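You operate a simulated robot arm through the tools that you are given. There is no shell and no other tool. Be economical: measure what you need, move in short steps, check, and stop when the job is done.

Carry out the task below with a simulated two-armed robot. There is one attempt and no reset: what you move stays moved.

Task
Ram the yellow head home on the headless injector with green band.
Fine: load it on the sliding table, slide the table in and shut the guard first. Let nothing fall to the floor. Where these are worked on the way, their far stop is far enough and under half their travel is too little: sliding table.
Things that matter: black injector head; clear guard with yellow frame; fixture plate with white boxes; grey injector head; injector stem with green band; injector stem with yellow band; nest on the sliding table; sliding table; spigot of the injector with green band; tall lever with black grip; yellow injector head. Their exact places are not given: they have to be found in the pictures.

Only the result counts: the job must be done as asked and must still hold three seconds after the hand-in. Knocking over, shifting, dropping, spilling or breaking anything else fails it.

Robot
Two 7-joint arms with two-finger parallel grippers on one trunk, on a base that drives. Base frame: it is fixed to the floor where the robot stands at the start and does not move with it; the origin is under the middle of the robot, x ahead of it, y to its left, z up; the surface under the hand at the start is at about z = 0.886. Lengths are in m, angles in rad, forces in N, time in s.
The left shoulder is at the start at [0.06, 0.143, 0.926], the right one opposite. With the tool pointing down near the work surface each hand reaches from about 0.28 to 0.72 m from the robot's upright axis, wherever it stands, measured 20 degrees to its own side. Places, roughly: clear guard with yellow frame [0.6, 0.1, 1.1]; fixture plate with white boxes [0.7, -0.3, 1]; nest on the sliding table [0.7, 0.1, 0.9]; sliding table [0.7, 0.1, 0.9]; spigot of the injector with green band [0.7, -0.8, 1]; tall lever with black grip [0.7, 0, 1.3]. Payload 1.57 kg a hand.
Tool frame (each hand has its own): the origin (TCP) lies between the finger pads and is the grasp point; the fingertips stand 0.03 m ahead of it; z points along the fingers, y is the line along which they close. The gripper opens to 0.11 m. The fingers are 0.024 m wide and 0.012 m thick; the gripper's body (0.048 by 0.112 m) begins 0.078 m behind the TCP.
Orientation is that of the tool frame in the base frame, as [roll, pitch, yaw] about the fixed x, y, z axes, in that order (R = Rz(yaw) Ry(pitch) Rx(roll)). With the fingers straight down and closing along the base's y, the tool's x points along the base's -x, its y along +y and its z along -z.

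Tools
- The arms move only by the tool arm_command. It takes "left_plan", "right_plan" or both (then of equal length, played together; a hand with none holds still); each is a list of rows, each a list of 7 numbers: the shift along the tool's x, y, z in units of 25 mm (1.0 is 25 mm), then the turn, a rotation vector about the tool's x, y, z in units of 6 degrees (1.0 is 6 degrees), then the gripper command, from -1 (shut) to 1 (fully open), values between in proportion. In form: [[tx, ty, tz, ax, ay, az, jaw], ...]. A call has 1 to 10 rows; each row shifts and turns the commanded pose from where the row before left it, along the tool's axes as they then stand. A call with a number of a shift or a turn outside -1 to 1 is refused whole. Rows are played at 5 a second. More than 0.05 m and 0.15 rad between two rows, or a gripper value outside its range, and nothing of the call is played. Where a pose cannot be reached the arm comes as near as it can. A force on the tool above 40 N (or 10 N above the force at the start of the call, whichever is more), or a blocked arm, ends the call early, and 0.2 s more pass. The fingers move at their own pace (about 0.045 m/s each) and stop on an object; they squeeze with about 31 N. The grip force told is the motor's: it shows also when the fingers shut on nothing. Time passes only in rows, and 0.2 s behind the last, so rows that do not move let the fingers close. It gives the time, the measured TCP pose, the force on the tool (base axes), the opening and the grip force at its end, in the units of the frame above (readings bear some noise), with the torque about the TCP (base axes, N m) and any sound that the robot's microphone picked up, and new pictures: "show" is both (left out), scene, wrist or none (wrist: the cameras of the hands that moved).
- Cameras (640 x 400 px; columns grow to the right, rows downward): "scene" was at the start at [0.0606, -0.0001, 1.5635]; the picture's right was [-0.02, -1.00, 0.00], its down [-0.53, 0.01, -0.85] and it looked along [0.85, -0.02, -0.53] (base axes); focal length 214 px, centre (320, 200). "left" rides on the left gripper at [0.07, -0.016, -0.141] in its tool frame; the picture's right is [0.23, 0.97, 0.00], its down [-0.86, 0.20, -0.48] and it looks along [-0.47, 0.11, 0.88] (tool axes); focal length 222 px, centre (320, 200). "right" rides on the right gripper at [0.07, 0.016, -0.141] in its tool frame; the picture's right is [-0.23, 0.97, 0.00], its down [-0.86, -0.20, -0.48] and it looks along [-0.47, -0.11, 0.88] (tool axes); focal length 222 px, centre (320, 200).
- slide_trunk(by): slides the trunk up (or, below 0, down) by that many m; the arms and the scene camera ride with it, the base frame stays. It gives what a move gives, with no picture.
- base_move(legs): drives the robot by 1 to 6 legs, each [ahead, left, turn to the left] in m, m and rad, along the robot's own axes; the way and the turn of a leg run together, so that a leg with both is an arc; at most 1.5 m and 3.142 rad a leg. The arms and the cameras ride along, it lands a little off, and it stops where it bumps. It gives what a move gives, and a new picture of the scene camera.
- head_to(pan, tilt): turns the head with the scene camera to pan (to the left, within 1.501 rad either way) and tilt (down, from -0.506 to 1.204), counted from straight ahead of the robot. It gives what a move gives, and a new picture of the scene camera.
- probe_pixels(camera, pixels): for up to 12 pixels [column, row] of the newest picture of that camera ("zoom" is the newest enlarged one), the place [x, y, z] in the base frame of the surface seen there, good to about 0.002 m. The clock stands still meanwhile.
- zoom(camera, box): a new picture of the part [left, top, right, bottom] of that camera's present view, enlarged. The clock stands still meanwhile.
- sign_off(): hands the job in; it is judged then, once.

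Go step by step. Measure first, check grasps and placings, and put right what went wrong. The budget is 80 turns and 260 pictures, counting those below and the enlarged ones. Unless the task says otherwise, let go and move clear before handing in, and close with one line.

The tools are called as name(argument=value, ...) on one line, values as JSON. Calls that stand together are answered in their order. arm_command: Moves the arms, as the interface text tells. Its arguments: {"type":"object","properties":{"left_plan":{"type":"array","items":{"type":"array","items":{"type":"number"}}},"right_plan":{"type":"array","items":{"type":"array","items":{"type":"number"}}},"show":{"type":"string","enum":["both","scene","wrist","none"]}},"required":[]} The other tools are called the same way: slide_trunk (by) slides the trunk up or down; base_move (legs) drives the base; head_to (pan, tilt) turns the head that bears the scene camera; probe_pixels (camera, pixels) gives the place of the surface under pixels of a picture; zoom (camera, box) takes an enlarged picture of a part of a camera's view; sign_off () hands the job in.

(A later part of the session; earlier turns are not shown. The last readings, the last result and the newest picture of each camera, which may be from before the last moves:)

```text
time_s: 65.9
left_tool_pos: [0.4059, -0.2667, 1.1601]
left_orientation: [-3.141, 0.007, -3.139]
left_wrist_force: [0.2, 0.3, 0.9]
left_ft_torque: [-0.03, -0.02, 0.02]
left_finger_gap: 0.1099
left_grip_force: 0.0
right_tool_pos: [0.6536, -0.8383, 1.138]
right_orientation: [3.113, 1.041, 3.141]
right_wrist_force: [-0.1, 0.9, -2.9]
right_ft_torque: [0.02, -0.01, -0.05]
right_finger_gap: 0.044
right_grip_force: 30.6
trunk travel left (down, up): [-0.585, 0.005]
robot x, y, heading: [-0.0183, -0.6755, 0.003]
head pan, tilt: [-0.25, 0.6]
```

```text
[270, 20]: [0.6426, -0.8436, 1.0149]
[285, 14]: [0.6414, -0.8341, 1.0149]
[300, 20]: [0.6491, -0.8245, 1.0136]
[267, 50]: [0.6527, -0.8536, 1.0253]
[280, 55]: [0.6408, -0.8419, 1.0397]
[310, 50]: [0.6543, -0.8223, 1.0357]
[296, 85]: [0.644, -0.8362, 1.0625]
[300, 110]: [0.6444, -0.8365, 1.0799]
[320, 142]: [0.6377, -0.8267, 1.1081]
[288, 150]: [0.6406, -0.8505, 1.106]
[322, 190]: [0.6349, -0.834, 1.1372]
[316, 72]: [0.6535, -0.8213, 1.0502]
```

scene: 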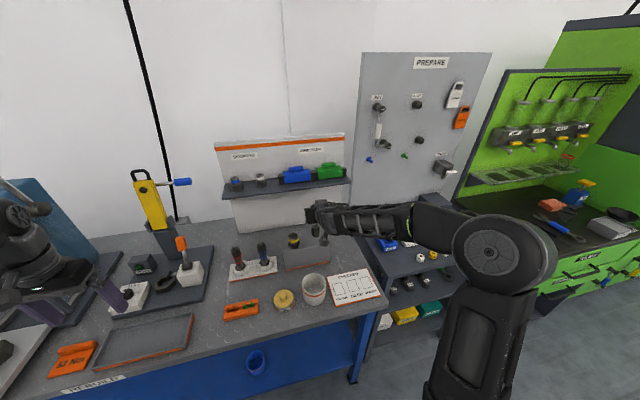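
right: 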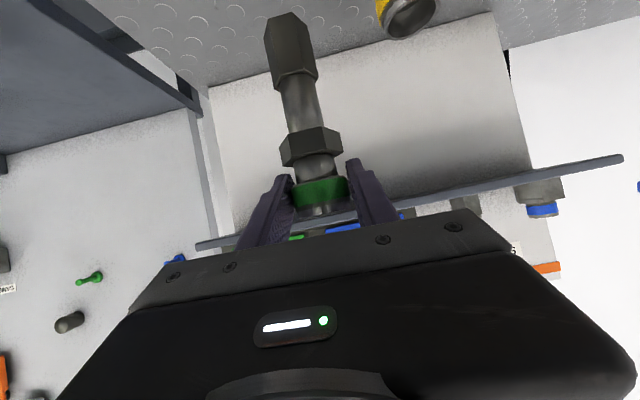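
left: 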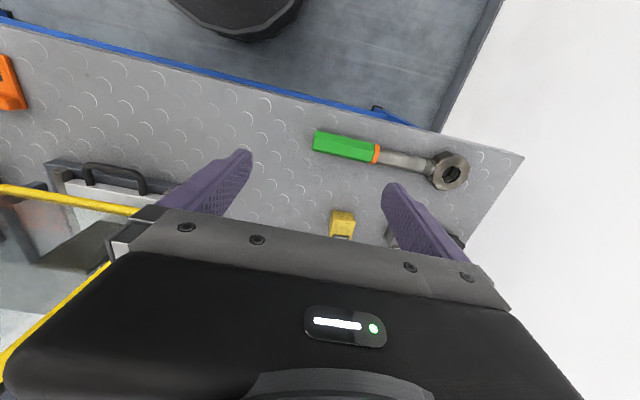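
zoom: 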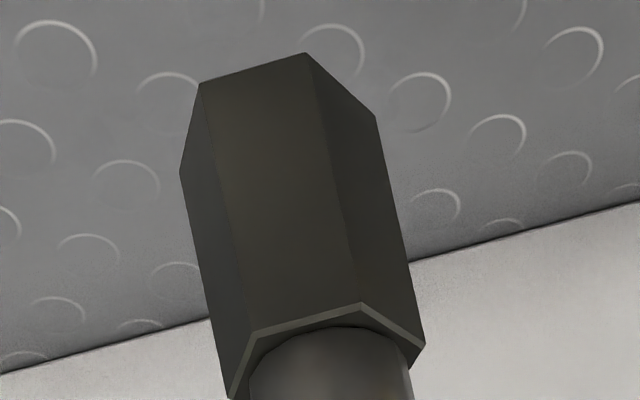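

The bottom end is 0.123 m below the TCP and about 25 mm across flats. I'll measure the yaw of the hex faces more carefully.

probe_pixels(camera="zoom", pixels=[[230, 180], [250, 180], [270, 180], [290, 180], [305, 180], [345, 180], [360, 180], [375, 180], [215, 200], [205, 200], [240, 260], [330, 240]])

zoom(camera="right", box=[265, 115, 365, 185])

probe_pixels(camera="zoom", pixels=[[130, 230], [180, 215], [220, 205], [260, 195], [300, 185], [350, 190], [390, 200], [330, 185], [110, 235], [250, 210], [290, 200], [200, 225]])

```text
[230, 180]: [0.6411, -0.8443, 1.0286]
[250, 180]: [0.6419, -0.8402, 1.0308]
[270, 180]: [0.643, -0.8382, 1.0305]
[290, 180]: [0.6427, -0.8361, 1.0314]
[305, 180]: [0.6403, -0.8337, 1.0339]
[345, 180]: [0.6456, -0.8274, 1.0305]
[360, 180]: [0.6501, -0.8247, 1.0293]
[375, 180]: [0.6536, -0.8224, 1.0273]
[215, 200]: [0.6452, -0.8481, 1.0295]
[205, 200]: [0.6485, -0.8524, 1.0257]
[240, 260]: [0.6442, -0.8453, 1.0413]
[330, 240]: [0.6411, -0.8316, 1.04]
```

```text
5.71 times, centred on (315, 150) of right
```

zoom: 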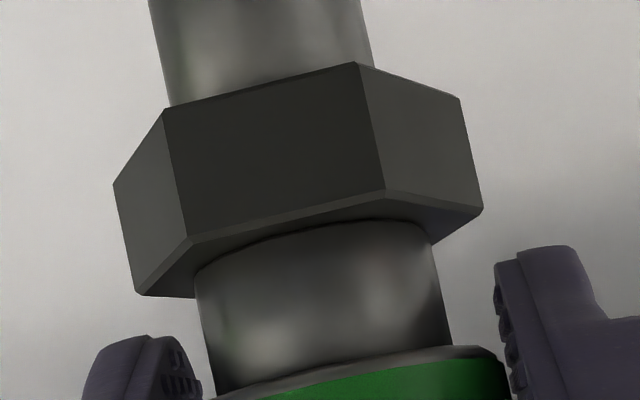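

```text
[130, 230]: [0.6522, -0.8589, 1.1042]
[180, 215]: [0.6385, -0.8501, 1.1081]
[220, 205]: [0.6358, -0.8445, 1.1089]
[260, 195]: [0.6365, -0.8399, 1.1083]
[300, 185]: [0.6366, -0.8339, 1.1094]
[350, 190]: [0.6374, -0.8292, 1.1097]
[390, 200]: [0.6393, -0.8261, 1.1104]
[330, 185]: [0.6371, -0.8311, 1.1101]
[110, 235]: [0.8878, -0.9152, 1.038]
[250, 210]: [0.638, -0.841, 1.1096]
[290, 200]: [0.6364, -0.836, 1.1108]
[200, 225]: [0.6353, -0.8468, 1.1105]
```

The hex face is essentially square to Y, and so is the nest, so no twist is needed. I'll raise 45 mm, then drive back 0.167 m and left 0.943 m to put the injector over the nest.

arm_command(right_plan=[[-0.69, 0, -0.405, 0, 0, 0, -1], [-0.69, 0, -0.405, 0, 0, 0, -1], [-0.2, 0, -0.12, 0, 0, 0, -1]], show="none")

base_move(legs=[[-0.167, 0, 0], [0, 0.47, 0], [0, 0.473, 0]])

head_to(pan=-0.15, tilt=0.75)

```text
time_s: 66.7
left_tool_pos: [0.4048, -0.2671, 1.1606]
left_orientation: [3.141, 0.005, -3.14]
left_wrist_force: [-0.4, 0.3, -0.6]
left_ft_torque: [-0.04, 0.03, 0.03]
left_finger_gap: 0.1098
left_grip_force: 0.0
right_tool_pos: [0.6548, -0.8385, 1.1835]
right_orientation: [3.114, 1.04, 3.139]
right_wrist_force: [0.0, 0.2, -4.2]
right_ft_torque: [-0.02, 0.02, 0.0]
right_finger_gap: 0.044
right_grip_force: 31.3
trunk travel left (down, up): [-0.585, 0.005]
robot x, y, heading: [-0.0172, -0.6764, -0.004]
head pan, tilt: [-0.25, 0.6]
```

```text
time_s: 73.0
left_tool_pos: [0.2455, 0.6788, 1.1607]
left_orientation: [3.141, 0.005, 3.136]
left_wrist_force: [-0.2, 0.4, -0.9]
left_ft_torque: [0.01, 0.01, -0.01]
left_finger_gap: 0.1098
left_grip_force: 0.1
right_tool_pos: [0.4888, 0.1046, 1.1835]
right_orientation: [3.116, 1.039, 3.135]
right_wrist_force: [-0.2, 0.9, -3.6]
right_ft_torque: [0.0, -0.01, 0.0]
right_finger_gap: 0.0438
right_grip_force: 31.0
trunk travel left (down, up): [-0.585, 0.005]
robot x, y, heading: [-0.1838, 0.2705, -0.009]
head pan, tilt: [-0.25, 0.6]
```

scene: 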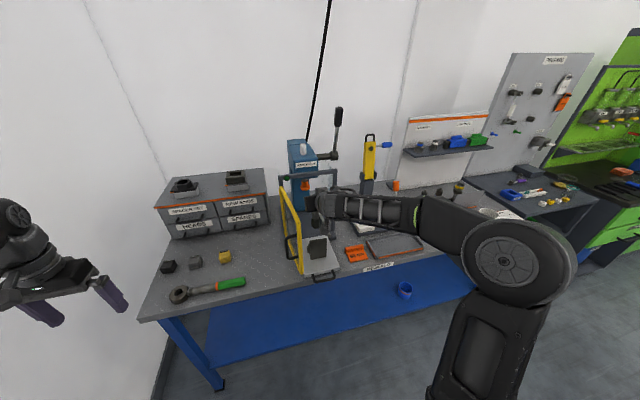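

```text
time_s: 73.7
left_tool_pos: [0.2452, 0.6777, 1.1614]
left_orientation: [3.14, 0.005, 3.137]
left_wrist_force: [0.9, -0.3, 0.5]
left_ft_torque: [-0.03, -0.03, -0.04]
left_finger_gap: 0.1099
left_grip_force: 0.1
right_tool_pos: [0.4896, 0.1043, 1.1826]
right_orientation: [3.113, 1.038, 3.131]
right_wrist_force: [-0.3, -0.6, -3.3]
right_ft_torque: [0.02, 0.03, 0.0]
right_finger_gap: 0.0439
right_grip_force: 31.0
trunk travel left (down, up): [-0.585, 0.005]
robot x, y, heading: [-0.178, 0.273, -0.006]
head pan, tilt: [-0.15, 0.75]
```

scene: 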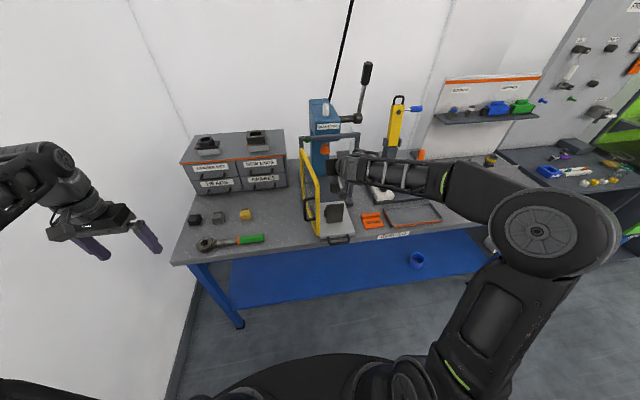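

Landed almost exactly over the nest. I'll look with the right wrist camera at the injector's lower end and the nest.

arm_command(right_plan=[[0, 0, 0, 0, 0, 0, -1]], show="wrist")

zoom(camera="right", box=[210, 0, 410, 130])

zoom(camera="scene", box=[290, 140, 380, 250])

```text
time_s: 74.1
left_tool_pos: [0.2461, 0.677, 1.1615]
left_orientation: [-3.14, 0.005, 3.137]
left_wrist_force: [-0.4, -0.3, 0.1]
left_ft_torque: [-0.01, 0.0, 0.02]
left_finger_gap: 0.11
left_grip_force: 0.0
right_tool_pos: [0.4899, 0.1044, 1.1843]
right_orientation: [3.114, 1.041, 3.131]
right_wrist_force: [-0.1, 0.6, -3.0]
right_ft_torque: [-0.01, -0.01, 0.04]
right_finger_gap: 0.044
right_grip_force: 31.4
trunk travel left (down, up): [-0.585, 0.005]
robot x, y, heading: [-0.1818, 0.2722, -0.012]
head pan, tilt: [-0.15, 0.75]
```

right: 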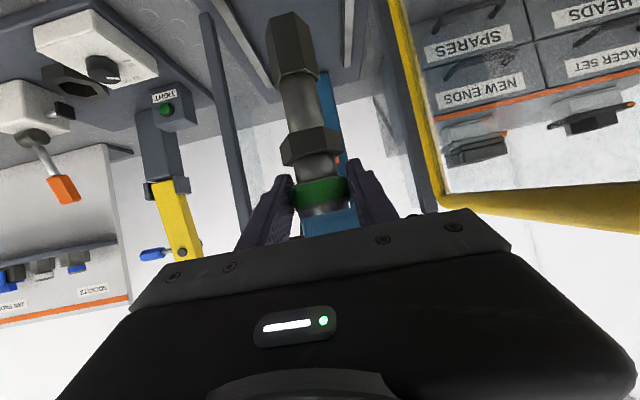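

```text
3.08 times, centred on (310, 65) of right
```

zoom: 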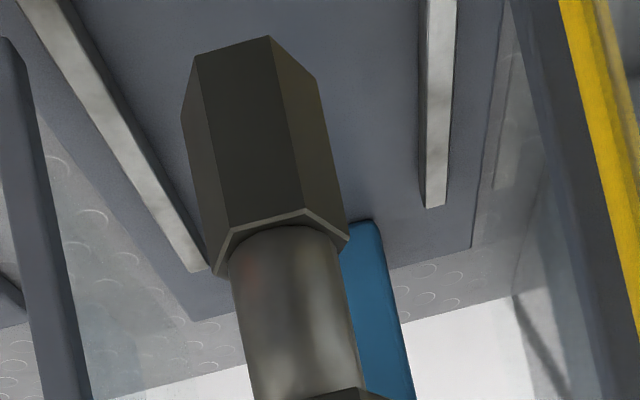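

```text
3.64 times, centred on (335, 195) of scene
```

zoom: 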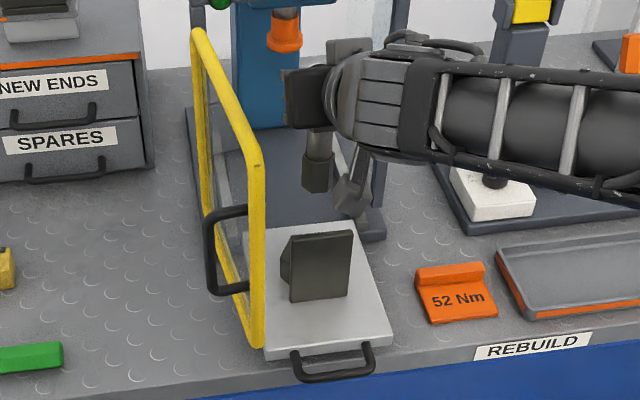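

I need the bore position. I'll bring the left hand up beside the guard to view the nest from the left through the glass.

arm_command(left_plan=[[-0.7, -1, 0, 0, 0, 0, 0], [-0.7, -1, 0, 0, 0, 0, 0], [-0.7, -1, 0, 0, 0, 0, 0], [-0.7, -1, 0, 0, 0, 0, 0], [-0.7, -1, 0, 0, 0, 0, 0], [-0.7, -1, 0, 0, 0, 0, 0], [-0.7, -1, 0, 0, 0, 0, 0], [-0.7, -1, 0, 0, 0, 0, 0], [-0.7, -1, 0, 0, 0, 0, 0], [-0.7, -1, 0, 0, 0, 0, 0]], show="wrist")

zoom(camera="left", box=[0, 150, 160, 270])

```text
time_s: 76.3
left_tool_pos: [0.3376, 0.544, 1.1617]
left_orientation: [3.139, 0.007, 3.136]
left_wrist_force: [-0.1, 0.0, 0.0]
left_ft_torque: [0.01, -0.02, 0.02]
left_finger_gap: 0.0549
left_grip_force: 0.1
left hand out of reach, approached as far as the arm can: row 6, 7, 8, 9, 10
right_tool_pos: [0.4892, 0.1039, 1.1837]
right_orientation: [3.113, 1.04, 3.132]
right_wrist_force: [-0.3, 0.3, -3.4]
right_ft_torque: [0.02, 0.01, -0.03]
right_finger_gap: 0.0438
right_grip_force: 30.7
trunk travel left (down, up): [-0.585, 0.005]
robot x, y, heading: [-0.1835, 0.2716, -0.006]
head pan, tilt: [-0.15, 0.75]
```

left: 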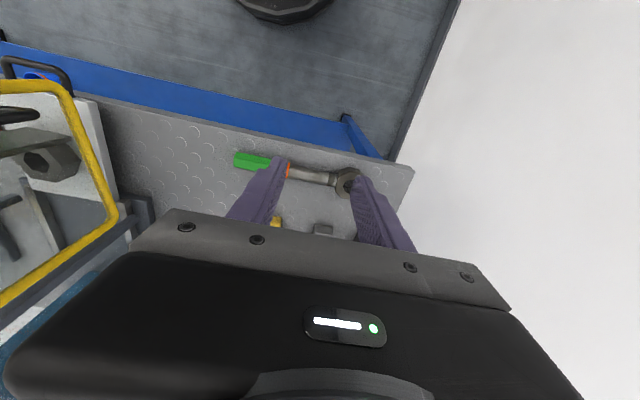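

```text
3.33 times, centred on (80, 210) of left
```

zoom: 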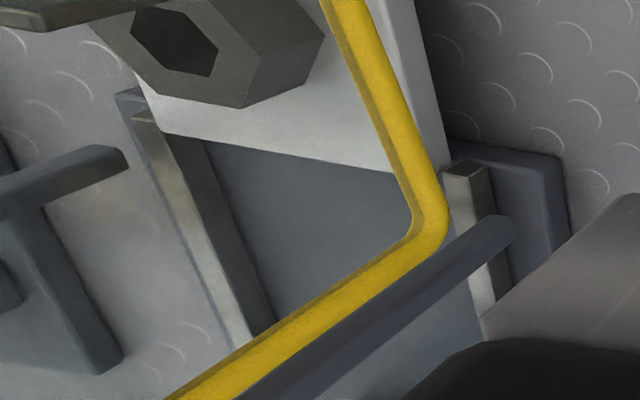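

The nest and its hex hole are visible. I'll zoom in on it and the injector's lower end, then probe.

zoom(camera="left", box=[0, 80, 110, 200])

probe_pixels(camera="left", pixels=[[21, 157], [30, 150], [45, 157], [47, 171], [37, 174], [26, 168], [58, 143], [80, 155], [66, 178], [42, 182], [10, 128], [40, 128]])

```text
3.33 times, centred on (55, 140) of left
```

zoom: 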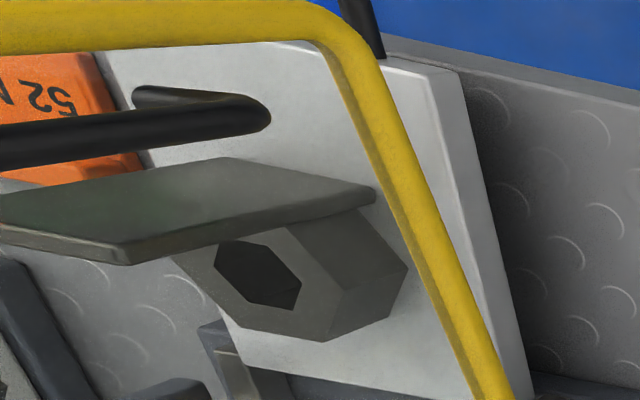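

```text
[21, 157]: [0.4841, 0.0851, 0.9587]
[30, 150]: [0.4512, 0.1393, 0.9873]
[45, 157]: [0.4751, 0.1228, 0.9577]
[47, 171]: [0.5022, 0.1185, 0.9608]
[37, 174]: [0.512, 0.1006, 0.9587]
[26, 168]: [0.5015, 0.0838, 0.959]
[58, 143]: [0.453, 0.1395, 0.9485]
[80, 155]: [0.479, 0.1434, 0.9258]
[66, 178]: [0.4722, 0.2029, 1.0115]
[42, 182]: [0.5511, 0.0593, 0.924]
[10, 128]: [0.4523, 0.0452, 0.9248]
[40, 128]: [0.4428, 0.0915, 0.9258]
```

probe_pixels(camera="zoom", pixels=[[271, 239], [304, 281], [295, 312], [252, 307], [211, 270], [285, 255], [277, 312], [230, 292], [299, 297], [330, 337], [240, 324], [288, 230]])

```text
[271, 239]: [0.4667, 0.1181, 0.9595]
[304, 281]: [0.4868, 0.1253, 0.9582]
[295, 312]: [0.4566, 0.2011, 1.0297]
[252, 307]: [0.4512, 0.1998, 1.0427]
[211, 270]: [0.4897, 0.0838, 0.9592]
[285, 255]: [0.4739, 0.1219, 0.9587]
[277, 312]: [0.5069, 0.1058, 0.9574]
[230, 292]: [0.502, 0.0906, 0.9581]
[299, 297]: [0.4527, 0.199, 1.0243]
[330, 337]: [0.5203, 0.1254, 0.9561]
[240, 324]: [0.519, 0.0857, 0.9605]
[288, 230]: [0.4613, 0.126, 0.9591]
```

The nest bore centre is ≈(0.4875,0.105), top z 0.959, and it is a little larger than the injector's hex. I'll shift 3 mm in -x, lower 88 mm to just above it, and check.

arm_command(right_plan=[[0.06, 0, -0.1, 0, 0, 0, -1], [0.69, 0, 0.405, 0, 0, 0, -1], [0.69, 0, 0.405, 0, 0, 0, -1], [0.69, 0, 0.405, 0, 0, 0, -1], [0.69, 0, 0.405, 0, 0, 0, -1], [0.26, 0, 0.15, 0, 0, 0, -1]], show="wrist")

zoom(camera="left", box=[0, 80, 110, 200])

zoom(camera="right", box=[210, 0, 410, 130])

```text
time_s: 77.7
left_tool_pos: [0.3391, 0.543, 1.162]
left_orientation: [3.14, 0.005, 3.136]
left_wrist_force: [-0.3, 0.9, -0.6]
left_ft_torque: [-0.01, -0.04, -0.01]
left_finger_gap: 0.055
left_grip_force: 0.0
right_tool_pos: [0.4857, 0.1045, 1.0964]
right_orientation: [3.114, 1.041, 3.134]
right_wrist_force: [0.5, -0.3, -2.9]
right_ft_torque: [0.03, 0.02, -0.02]
right_finger_gap: 0.0439
right_grip_force: 30.9
trunk travel left (down, up): [-0.585, 0.005]
robot x, y, heading: [-0.1806, 0.2737, -0.005]
head pan, tilt: [-0.15, 0.75]
```

right: 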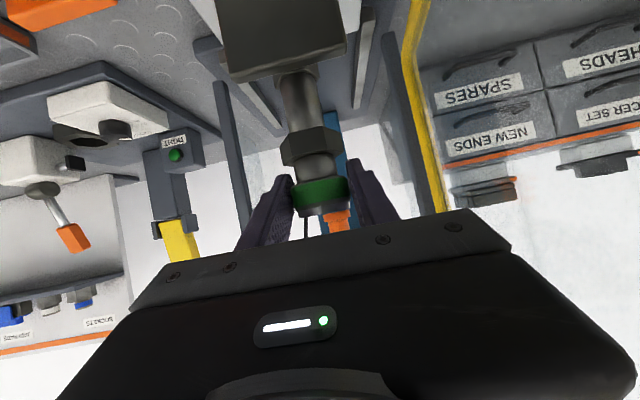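

```text
3.33 times, centred on (55, 140) of left
```

zoom: 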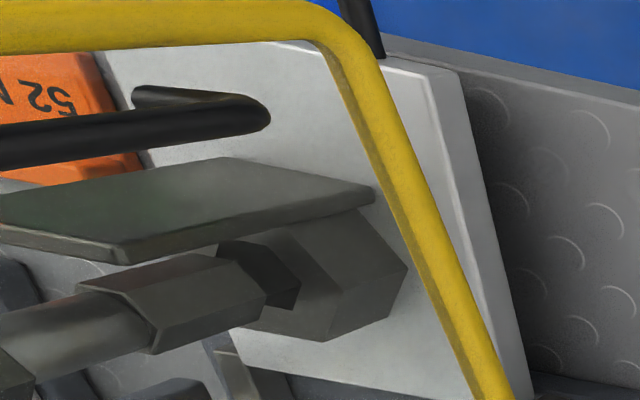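

```text
3.08 times, centred on (310, 65) of right
```

zoom: 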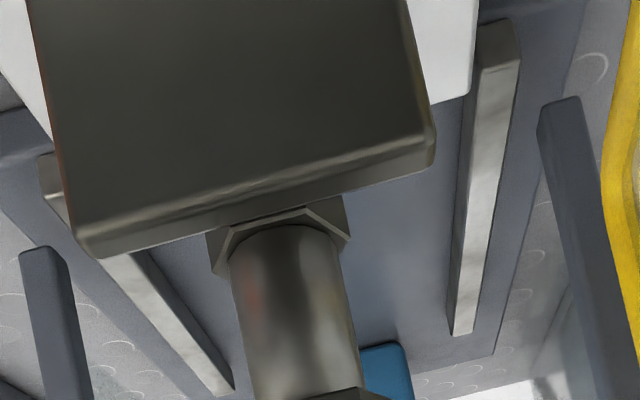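

The lower end is right above the bore. I'll probe its edges to confirm the offset.

probe_pixels(camera="zoom", pixels=[[240, 220], [290, 222], [300, 240]])

zoom(camera="left", box=[0, 120, 80, 190])

probe_pixels(camera="zoom", pixels=[[300, 280], [330, 325], [300, 340], [340, 330], [280, 300], [250, 330], [200, 395], [320, 350]])

```text
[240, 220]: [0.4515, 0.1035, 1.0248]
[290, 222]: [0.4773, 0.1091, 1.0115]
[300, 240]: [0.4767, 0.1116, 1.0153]
```

```text
5.71 times, centred on (40, 155) of left
```

zoom: 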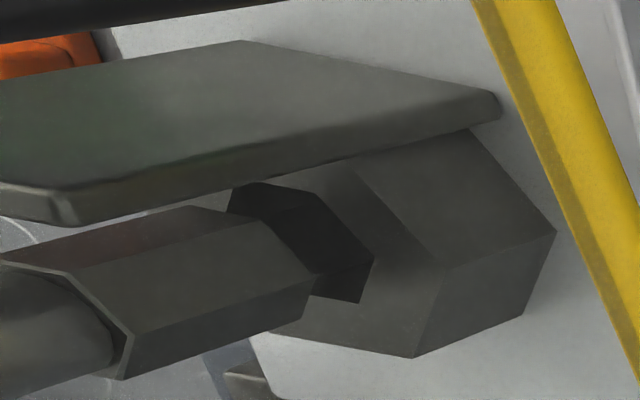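

```text
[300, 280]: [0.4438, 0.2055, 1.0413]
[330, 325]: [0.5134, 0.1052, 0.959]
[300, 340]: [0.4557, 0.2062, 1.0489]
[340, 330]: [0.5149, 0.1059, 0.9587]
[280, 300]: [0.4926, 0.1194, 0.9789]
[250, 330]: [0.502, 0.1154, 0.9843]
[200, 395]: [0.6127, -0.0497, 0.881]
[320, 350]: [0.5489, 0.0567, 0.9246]
```

Alignment is within about 2 mm. I'll lower slowly in small rows and watch the force.

arm_command(right_plan=[[0.26, 0, 0.152, 0, 0, 0, -1], [0.26, 0, 0.152, 0, 0, 0, -1], [0.26, 0, 0.152, 0, 0, 0, -1], [0.26, 0, 0.152, 0, 0, 0, -1]], show="wrist")

zoom(camera="left", box=[0, 120, 80, 190])

```text
time_s: 78.7
left_tool_pos: [0.3379, 0.5445, 1.1608]
left_orientation: [3.14, 0.008, 3.137]
left_wrist_force: [1.0, -0.2, -0.1]
left_ft_torque: [0.02, -0.01, -0.02]
left_finger_gap: 0.0551
left_grip_force: 0.2
right_tool_pos: [0.4868, 0.1056, 1.0667]
right_orientation: [3.113, 1.04, 3.135]
right_wrist_force: [-0.1, 0.4, -3.6]
right_ft_torque: [0.01, 0.03, 0.01]
right_finger_gap: 0.0438
right_grip_force: 31.0
trunk travel left (down, up): [-0.585, 0.005]
robot x, y, heading: [-0.1834, 0.2706, -0.006]
head pan, tilt: [-0.15, 0.75]
```

right: 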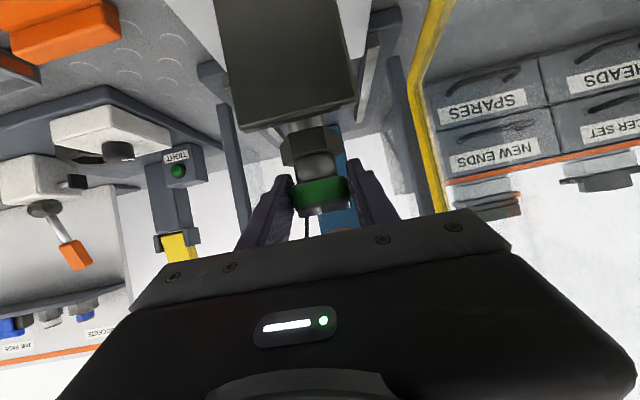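

```text
5.71 times, centred on (40, 155) of left
```

zoom: 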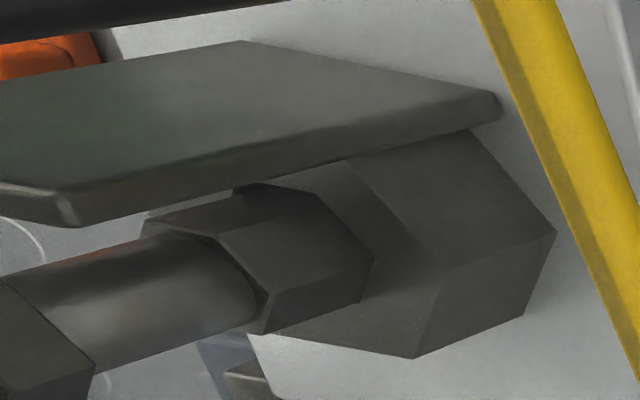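

It is entering the bore with no contact force. I'll continue down until it seats.

arm_command(right_plan=[[0.2, 0, 0.117, 0, 0, 0, -1], [0.2, 0, 0.117, 0, 0, 0, -1], [0.2, 0, 0.117, 0, 0, 0, -1], [0.14, 0, 0.082, 0, 0, 0, -1], [0.1, 0, 0.06, 0, 0, 0, -1]], show="wrist")

zoom(camera="left", box=[0, 120, 80, 190])

```text
time_s: 79.9
left_tool_pos: [0.3367, 0.544, 1.1636]
left_orientation: [3.14, 0.008, 3.136]
left_wrist_force: [0.1, -0.3, -0.1]
left_ft_torque: [-0.02, -0.02, -0.05]
left_finger_gap: 0.0549
left_grip_force: 0.1
right_tool_pos: [0.4863, 0.1069, 1.0485]
right_orientation: [3.119, 1.05, 3.137]
right_wrist_force: [1.7, -0.9, 26.0]
right_ft_torque: [-0.55, -0.03, -0.07]
right_finger_gap: 0.0435
right_grip_force: 31.1
trunk travel left (down, up): [-0.585, 0.005]
robot x, y, heading: [-0.1832, 0.2729, -0.011]
head pan, tilt: [-0.15, 0.75]
```

right: 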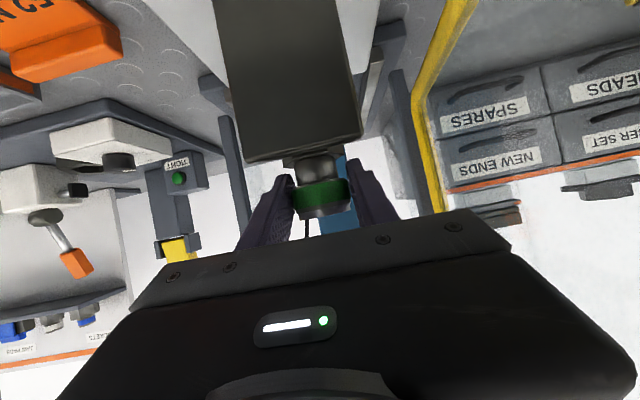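

```text
5.71 times, centred on (40, 155) of left
```

zoom: 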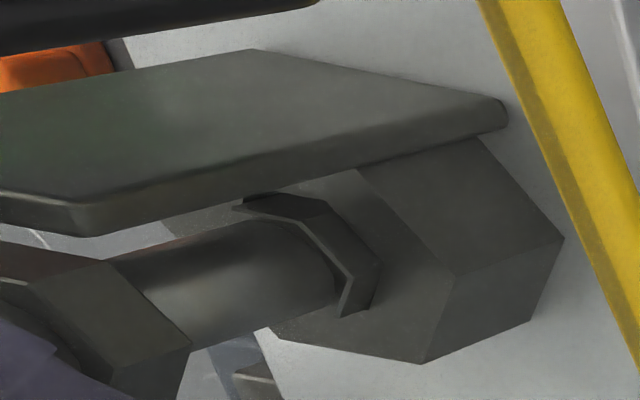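

It is seated: bottom at z≈0.926 with 26 N of reaction. I'll relieve the pressure, open, and back out along the tool axis.

arm_command(right_plan=[[-0.08, 0, -0.05, 0, 0, 0, -1], [0, 0, 0, 0, 0, 0, 0.2], [0, 0, 0, 0, 0, 0, 0.3], [0, 0, -0.5, 0, 0, 0, 0.3], [0, 0, -1, 0, 0, 0, 0.3], [0, 0, -1, 0, 0, 0, 0.3], [0, 0, -1, 0, 0, 0, 0.3], [0, 0, -1, 0, 0, 0, 0.3]], show="both")

zoom(camera="right", box=[200, 60, 440, 230])

zoom(camera="left", box=[0, 80, 110, 200])

```text
time_s: 81.7
left_tool_pos: [0.3371, 0.5438, 1.1627]
left_orientation: [3.141, 0.007, 3.138]
left_wrist_force: [-0.7, -0.1, 0.5]
left_ft_torque: [0.01, 0.01, 0.01]
left_finger_gap: 0.0551
left_grip_force: 0.0
right_tool_pos: [0.3894, 0.104, 1.1005]
right_orientation: [3.113, 1.041, 3.133]
right_wrist_force: [0.0, -0.7, -0.5]
right_ft_torque: [0.0, -0.01, -0.03]
right_finger_gap: 0.0713
right_grip_force: 0.0
trunk travel left (down, up): [-0.585, 0.005]
robot x, y, heading: [-0.1772, 0.2759, -0.006]
head pan, tilt: [-0.15, 0.75]
```

scene: 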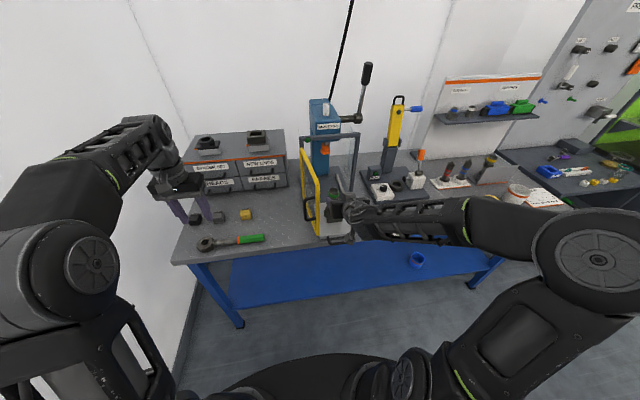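
right: 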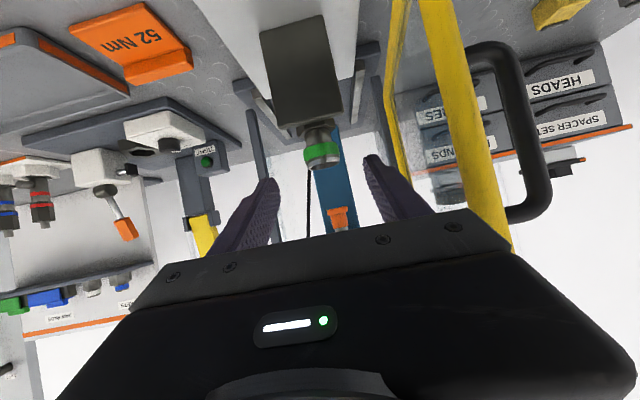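

```text
2.35 times, centred on (320, 145) of right
```

zoom: 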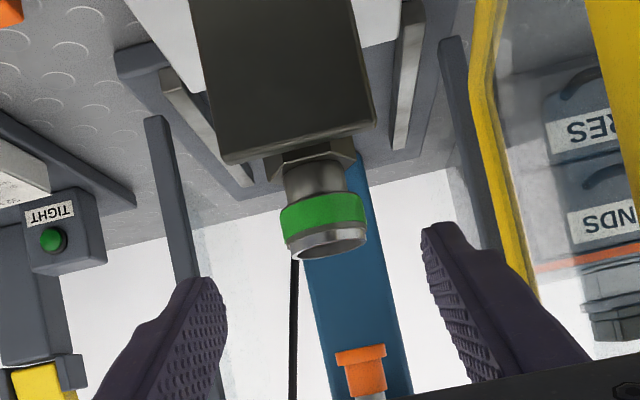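

```text
3.33 times, centred on (55, 140) of left
```

zoom: 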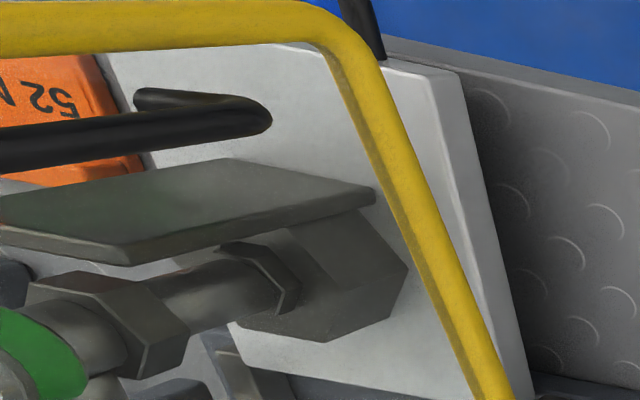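

The injector stands in the nest. Next is the yellow head. I'll look at it closely from both cameras.

zoom(camera="scene", box=[180, 190, 280, 260])

probe_pixels(camera="zoom", pixels=[[400, 115], [425, 115], [450, 112], [410, 130], [440, 150], [420, 165], [240, 150], [95, 170], [160, 300], [470, 270], [380, 140], [470, 135]])

zoom(camera="left", box=[210, 140, 390, 260])

```text
5.71 times, centred on (230, 225) of scene
```

zoom: 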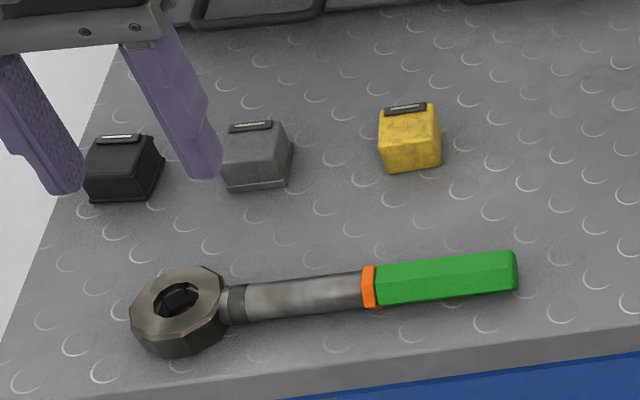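

```text
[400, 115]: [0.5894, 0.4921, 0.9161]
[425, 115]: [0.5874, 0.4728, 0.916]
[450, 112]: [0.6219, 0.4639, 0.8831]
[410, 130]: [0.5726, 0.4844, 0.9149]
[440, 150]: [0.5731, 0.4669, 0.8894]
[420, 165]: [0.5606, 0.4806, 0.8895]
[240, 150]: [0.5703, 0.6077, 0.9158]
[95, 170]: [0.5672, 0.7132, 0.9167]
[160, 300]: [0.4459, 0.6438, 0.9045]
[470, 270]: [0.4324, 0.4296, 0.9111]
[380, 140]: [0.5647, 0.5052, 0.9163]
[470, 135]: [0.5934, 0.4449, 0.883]
```

```text
3.33 times, centred on (300, 200) of left
```

zoom: 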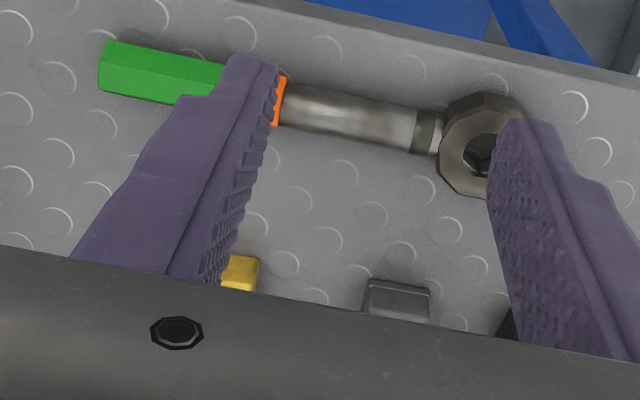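

The yellow head is a roughly 40 mm block at about (0.575,0.485), z 0.883–0.916, with its dark tab on the +X side. I'll pick it with the right hand and first check there is free space to the robot's left.

probe_pixels(camera="scene", pixels=[[60, 60], [150, 60], [170, 350], [150, 300], [260, 60], [185, 280]])

base_move(legs=[[-0.14, 0, 0], [0, 0.28, 0]])

arm_command(right_plan=[[0, 0, 0, 0, 1, 0, 0.3], [0, 0, 0, 0, 1, 0, 0.3], [0, 0, 0, 0, 1, 0, 0.3], [0, 0, 0, 0, 1, 0, 0.3], [0, 0, 0, 0, 1, 0, 0.3], [0, 0, 0, 0, 1, 0, 0.3], [0, 0, 0, 0, 1, 0, 0.3], [0, 0, 0, 0, 1, 0, 0.3], [0, 0, 0, 0, 1, 0, 0.3], [0, 0, 0, 0, 0.95, 0, 0.3]], show="wrist")

```text
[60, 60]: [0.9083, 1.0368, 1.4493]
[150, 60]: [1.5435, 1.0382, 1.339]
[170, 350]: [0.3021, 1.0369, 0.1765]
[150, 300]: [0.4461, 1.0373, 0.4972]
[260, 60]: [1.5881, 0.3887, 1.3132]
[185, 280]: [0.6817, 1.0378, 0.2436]
```

```text
time_s: 84.6
left_tool_pos: [0.2021, 0.8224, 1.1616]
left_orientation: [3.141, 0.007, 3.134]
left_wrist_force: [-0.4, 0.2, 0.4]
left_ft_torque: [-0.03, -0.01, 0.03]
left_finger_gap: 0.055
left_grip_force: 0.0
right_tool_pos: [0.252, 0.383, 1.1008]
right_orientation: [3.116, 1.039, 3.13]
right_wrist_force: [0.6, -0.6, -0.6]
right_ft_torque: [-0.03, 0.0, -0.02]
right_finger_gap: 0.0714
right_grip_force: 0.0
trunk travel left (down, up): [-0.585, 0.005]
robot x, y, heading: [-0.3195, 0.5514, -0.007]
head pan, tilt: [-0.15, 0.75]
```

scene: 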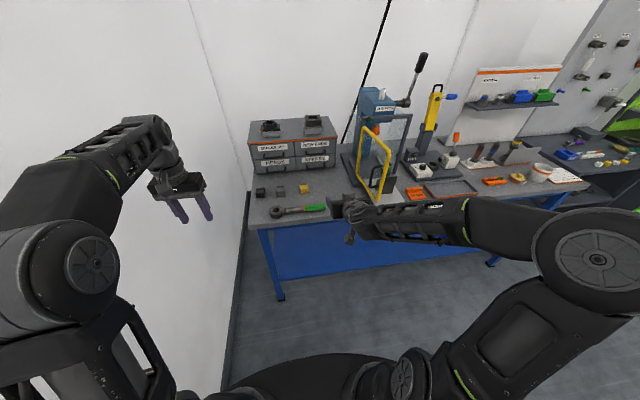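

```text
time_s: 86.8
left_tool_pos: [0.2025, 0.8224, 1.1617]
left_orientation: [3.14, 0.007, 3.134]
left_wrist_force: [-0.5, 0.2, 0.4]
left_ft_torque: [-0.01, 0.02, -0.01]
left_finger_gap: 0.0548
left_grip_force: 0.1
right_tool_pos: [0.2532, 0.3834, 1.1004]
right_orientation: [3.126, -0.005, -3.126]
right_wrist_force: [-0.3, 0.9, 0.7]
right_ft_torque: [0.0, 0.02, -0.01]
right_finger_gap: 0.0715
right_grip_force: 0.1
trunk travel left (down, up): [-0.585, 0.005]
robot x, y, heading: [-0.3152, 0.5498, -0.012]
head pan, tilt: [-0.15, 0.75]
```

right: 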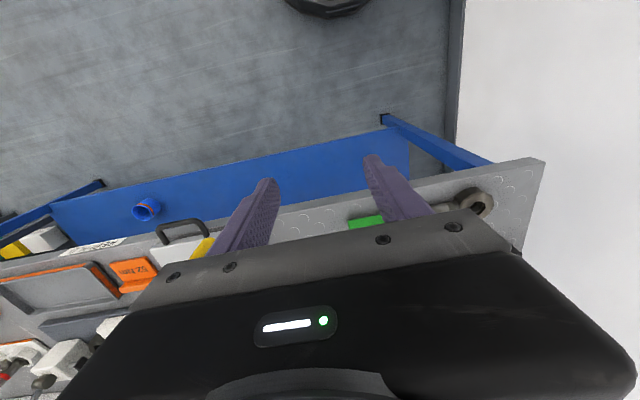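

There is a wall at y≈1.04, so I won't go further left. The left hand suits the head better, with no guard in its way. I'll tuck the right hand in and right, then drive so the left hand stands over the heads.

arm_command(right_plan=[[1, -0.6, 0, 0, 0, 0, 0], [1, -0.6, 0, 0, 0, 0, 0], [1, -0.6, 0, 0, 0, 0, 0], [1, -0.6, 0, 0, 0, 0, 0], [1, -0.6, 0, 0, 0, 0, 0], [1, -0.6, 0, 0, 0, 0, 0], [1, -0.6, 0, 0, 0, 0, 0], [1, -0.6, 0, 0, 0, 0, 0]], left_plan=[[0, 0, 0, 0, 0, 0, 0.3], [0, 0, 0, 0, 0, 0, 0.3], [0, 0, 0, 0, 0, 0, 0.3], [0, 0, 0, 0, 0, 0, 0.3], [0, 0, 0, 0, 0, 0, 0.3], [0, 0, 0, 0, 0, 0, 0.3], [0, 0, 0, 0, 0, 0, 0.3], [0, 0, 0, 0, 0, 0, 0.3]], show="none")

base_move(legs=[[0, -0.3, 0], [0.28, 0, 0]])

arm_command(left_plan=[[0, 0, 0.5, 0, 0, 0, 0.3]], show="wrist")

```text
time_s: 88.6
left_tool_pos: [0.2011, 0.8211, 1.1629]
left_orientation: [3.139, 0.006, 3.135]
left_wrist_force: [-0.4, 0.5, -0.1]
left_ft_torque: [0.0, -0.01, -0.03]
left_finger_gap: 0.0716
left_grip_force: 0.0
right_tool_pos: [0.0531, 0.2588, 1.1013]
right_orientation: [3.127, -0.001, -3.13]
right_wrist_force: [-0.3, -0.1, 0.0]
right_ft_torque: [0.0, -0.01, 0.0]
right_finger_gap: 0.0552
right_grip_force: 0.1
trunk travel left (down, up): [-0.585, 0.005]
robot x, y, heading: [-0.3198, 0.5491, -0.005]
head pan, tilt: [-0.15, 0.75]
```

```text
time_s: 92.2
left_tool_pos: [0.4826, 0.5188, 1.1622]
left_orientation: [3.141, 0.005, 3.13]
left_wrist_force: [0.1, 0.7, 0.3]
left_ft_torque: [0.01, 0.01, 0.03]
left_finger_gap: 0.0716
left_grip_force: 0.1
right_tool_pos: [0.3357, -0.0436, 1.1001]
right_orientation: [3.128, -0.001, -3.128]
right_wrist_force: [0.5, -0.2, 0.0]
right_ft_torque: [0.02, 0.04, 0.0]
right_finger_gap: 0.0552
right_grip_force: 0.0
trunk travel left (down, up): [-0.585, 0.005]
robot x, y, heading: [-0.0365, 0.2482, -0.007]
head pan, tilt: [-0.15, 0.75]
```

scene: 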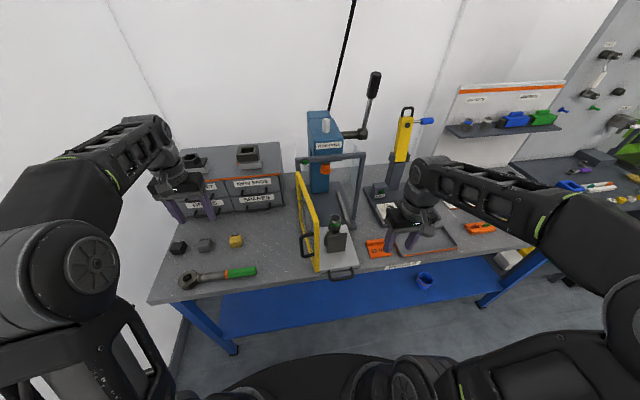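

```text
time_s: 92.6
left_tool_pos: [0.483, 0.5191, 1.1486]
left_orientation: [3.14, 0.006, 3.131]
left_wrist_force: [0.4, 0.4, 0.5]
left_ft_torque: [0.01, 0.03, 0.02]
left_finger_gap: 0.0715
left_grip_force: 0.2
right_tool_pos: [0.3349, -0.044, 1.0991]
right_orientation: [3.127, -0.003, -3.13]
right_wrist_force: [0.5, 0.4, 0.3]
right_ft_torque: [-0.02, 0.03, 0.0]
right_finger_gap: 0.0552
right_grip_force: 0.1
trunk travel left (down, up): [-0.585, 0.005]
robot x, y, heading: [-0.0375, 0.2545, -0.008]
head pan, tilt: [-0.15, 0.75]
```

left: 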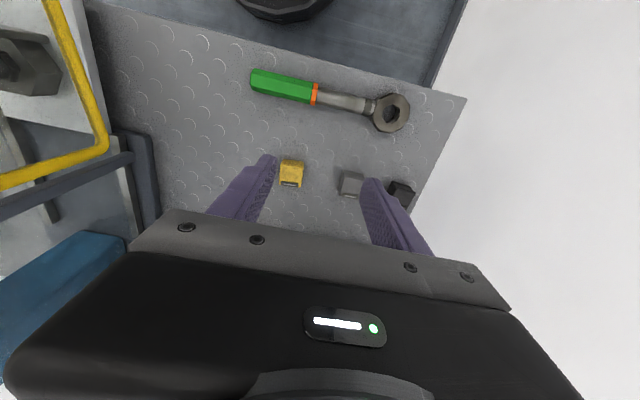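

The yellow head is at left-camera (290,172). I'll measure it.

zoom(camera="left", box=[260, 145, 370, 205])

probe_pixels(camera="zoom", pixels=[[130, 95], [245, 100], [125, 160], [245, 165], [180, 130], [185, 205], [140, 195], [225, 200], [120, 130], [250, 130]])

```text
5.82 times, centred on (315, 175) of left
```

zoom: 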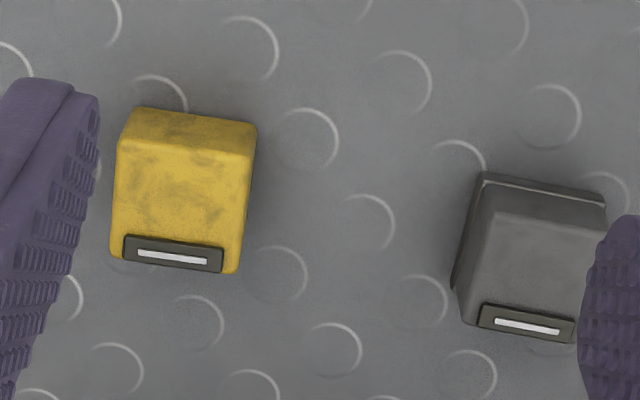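

```text
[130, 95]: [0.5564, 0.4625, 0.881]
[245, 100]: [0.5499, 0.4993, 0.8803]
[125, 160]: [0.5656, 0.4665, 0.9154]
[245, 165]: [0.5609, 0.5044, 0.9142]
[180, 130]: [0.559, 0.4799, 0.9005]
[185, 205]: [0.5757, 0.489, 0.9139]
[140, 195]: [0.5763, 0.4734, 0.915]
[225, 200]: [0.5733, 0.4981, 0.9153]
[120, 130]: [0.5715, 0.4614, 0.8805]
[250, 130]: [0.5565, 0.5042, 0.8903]
```

probe_pixels(camera="zoom", pixels=[[123, 148], [250, 158], [238, 262], [117, 245], [172, 257], [128, 240], [220, 255], [118, 200], [246, 205]])

```text
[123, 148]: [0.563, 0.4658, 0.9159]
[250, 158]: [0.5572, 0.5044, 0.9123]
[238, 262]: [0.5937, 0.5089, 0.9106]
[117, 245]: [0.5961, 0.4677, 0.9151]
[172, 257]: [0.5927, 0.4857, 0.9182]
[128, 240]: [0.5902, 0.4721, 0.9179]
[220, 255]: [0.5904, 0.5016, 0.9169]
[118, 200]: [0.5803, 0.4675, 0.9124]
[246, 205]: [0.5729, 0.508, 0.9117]
```

The head centre is ≈(0.5775,0.487), yawed about +6°, 40 mm wide. I'll move above it, matching the yaw.

arm_command(left_plan=[[-0.945, -0.32, 1, 0, 0, -0.25, 0.3], [-0.945, -0.32, 1, 0, 0, -0.25, 0.3], [-0.945, -0.32, 1, 0, 0, -0.25, 0.3], [-0.945, -0.32, 1, 0, 0, -0.25, 0.3], [0, 0, 1, 0, 0, 0, 0.3], [0, 0, 1, 0, 0, 0, 0.3]], show="wrist")

zoom(camera="left", box=[210, 110, 430, 240])

```text
time_s: 94.0
left_tool_pos: [0.5804, 0.4912, 0.9981]
left_orientation: [3.14, 0.006, -3.044]
left_wrist_force: [0.0, -0.8, -0.1]
left_ft_torque: [-0.04, 0.03, 0.0]
left_finger_gap: 0.0716
left_grip_force: 0.1
right_tool_pos: [0.3337, -0.0421, 1.0998]
right_orientation: [3.128, -0.001, -3.13]
right_wrist_force: [-0.6, 0.3, 0.3]
right_ft_torque: [-0.03, 0.03, -0.01]
right_finger_gap: 0.0551
right_grip_force: 0.2
trunk travel left (down, up): [-0.585, 0.005]
robot x, y, heading: [-0.0378, 0.2464, -0.012]
head pan, tilt: [-0.15, 0.75]
```

left: 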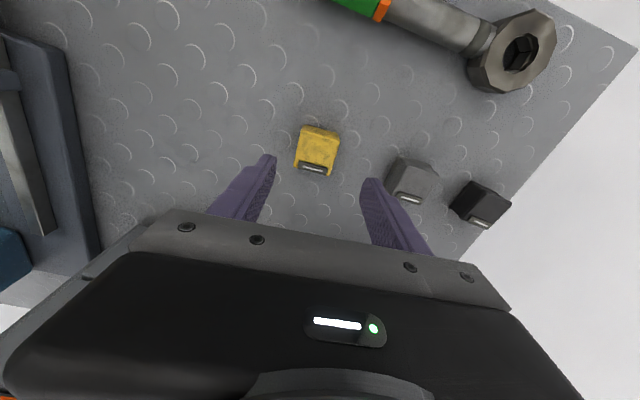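

```text
2.91 times, centred on (320, 175) of left
```

zoom: 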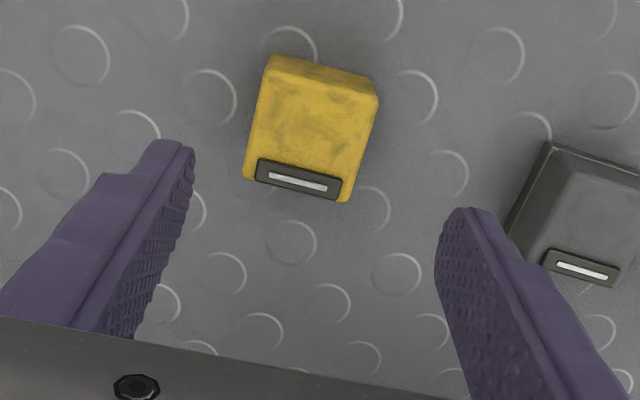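

Aligned. I'll descend to TCP z≈0.922 and close.

arm_command(left_plan=[[0.1, -0.17, 0.8, 0, 0, 0, 0.3], [0, 0, 0.8, 0, 0, 0, 0.3], [0, 0, 0.8, 0, 0, 0, 0.3], [0, 0, 0.6, 0, 0, 0, 0.3], [0, 0, 0, 0, 0, 0, -1], [0, 0, 0, 0, 0, 0, -1], [0, 0, 0, 0, 0, 0, -1], [0, 0, 0, 0, 0, 0, -1]], show="wrist")

```text
time_s: 95.8
left_tool_pos: [0.5768, 0.4861, 0.9248]
left_orientation: [-3.141, 0.006, -3.046]
left_wrist_force: [-0.2, 0.0, 0.1]
left_ft_torque: [-0.04, 0.02, -0.03]
left_finger_gap: 0.0412
left_grip_force: 31.1
right_tool_pos: [0.3324, -0.0434, 1.0999]
right_orientation: [3.127, -0.001, -3.128]
right_wrist_force: [-0.3, -0.4, 0.6]
right_ft_torque: [0.01, -0.01, 0.06]
right_finger_gap: 0.0552
right_grip_force: 0.1
trunk travel left (down, up): [-0.585, 0.005]
robot x, y, heading: [-0.0428, 0.2522, -0.011]
head pan, tilt: [-0.15, 0.75]
```

left: 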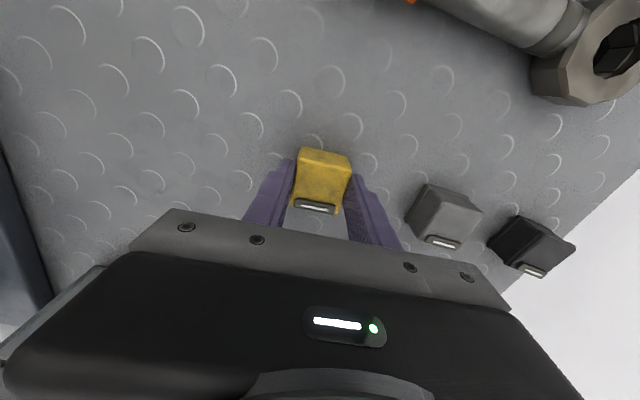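

The head is gripped (41 mm, 31 N). I'll lift it, straighten the yaw, then drive back and right around the guard.

arm_command(left_plan=[[0, 0, -1, 0, 0, 0, -1], [0, 0, -1, 0, 0, 0, -1], [0, 0, -1, 0, 0, 0, -1], [0, 0, -1, 0, 0, 0.5, -1], [0, 0, -1, 0, 0, 0.4, -1], [0, 0, -1, 0, 0, 0, -1], [0, 0, -1, 0, 0, 0, -1], [0, 0, -1, 0, 0, 0, -1], [0.5, 0, -0.6, 0, 0, 0, -1]], show="wrist")

base_move(legs=[[-0.3, 0, 0], [0, -0.44, 0]])

```text
time_s: 97.8
left_tool_pos: [0.5617, 0.4853, 1.1161]
left_orientation: [3.139, 0.01, -3.14]
left_wrist_force: [0.1, -1.3, -0.5]
left_ft_torque: [0.0, -0.04, -0.01]
left_finger_gap: 0.0413
left_grip_force: 30.5
left hand out of reach, approached as far as the arm can: row 8
right_tool_pos: [0.3336, -0.0442, 1.101]
right_orientation: [3.126, 0.001, -3.129]
right_wrist_force: [-0.1, -0.7, -0.6]
right_ft_torque: [0.03, 0.0, 0.03]
right_finger_gap: 0.0551
right_grip_force: 0.0
trunk travel left (down, up): [-0.585, 0.005]
robot x, y, heading: [-0.0371, 0.2468, -0.008]
head pan, tilt: [-0.15, 0.75]
```

left: 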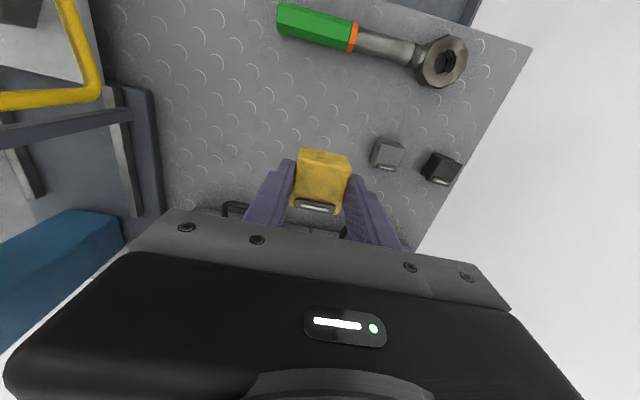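

```text
time_s: 102.1
left_tool_pos: [0.2588, 0.0529, 1.1155]
left_orientation: [3.14, 0.01, -3.134]
left_wrist_force: [-0.4, -0.6, -0.8]
left_ft_torque: [0.03, 0.0, -0.02]
left_finger_gap: 0.0413
left_grip_force: 30.7
right_tool_pos: [0.0314, -0.4788, 1.1002]
right_orientation: [3.129, -0.002, -3.124]
right_wrist_force: [0.3, -0.3, -0.1]
right_ft_torque: [0.05, -0.02, -0.04]
right_finger_gap: 0.055
right_grip_force: 0.1
trunk travel left (down, up): [-0.585, 0.005]
robot x, y, heading: [-0.3369, -0.1868, -0.006]
head pan, tilt: [-0.15, 0.75]
```

scene: 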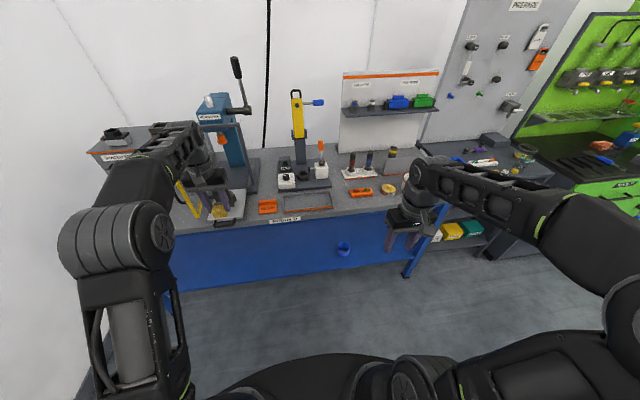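

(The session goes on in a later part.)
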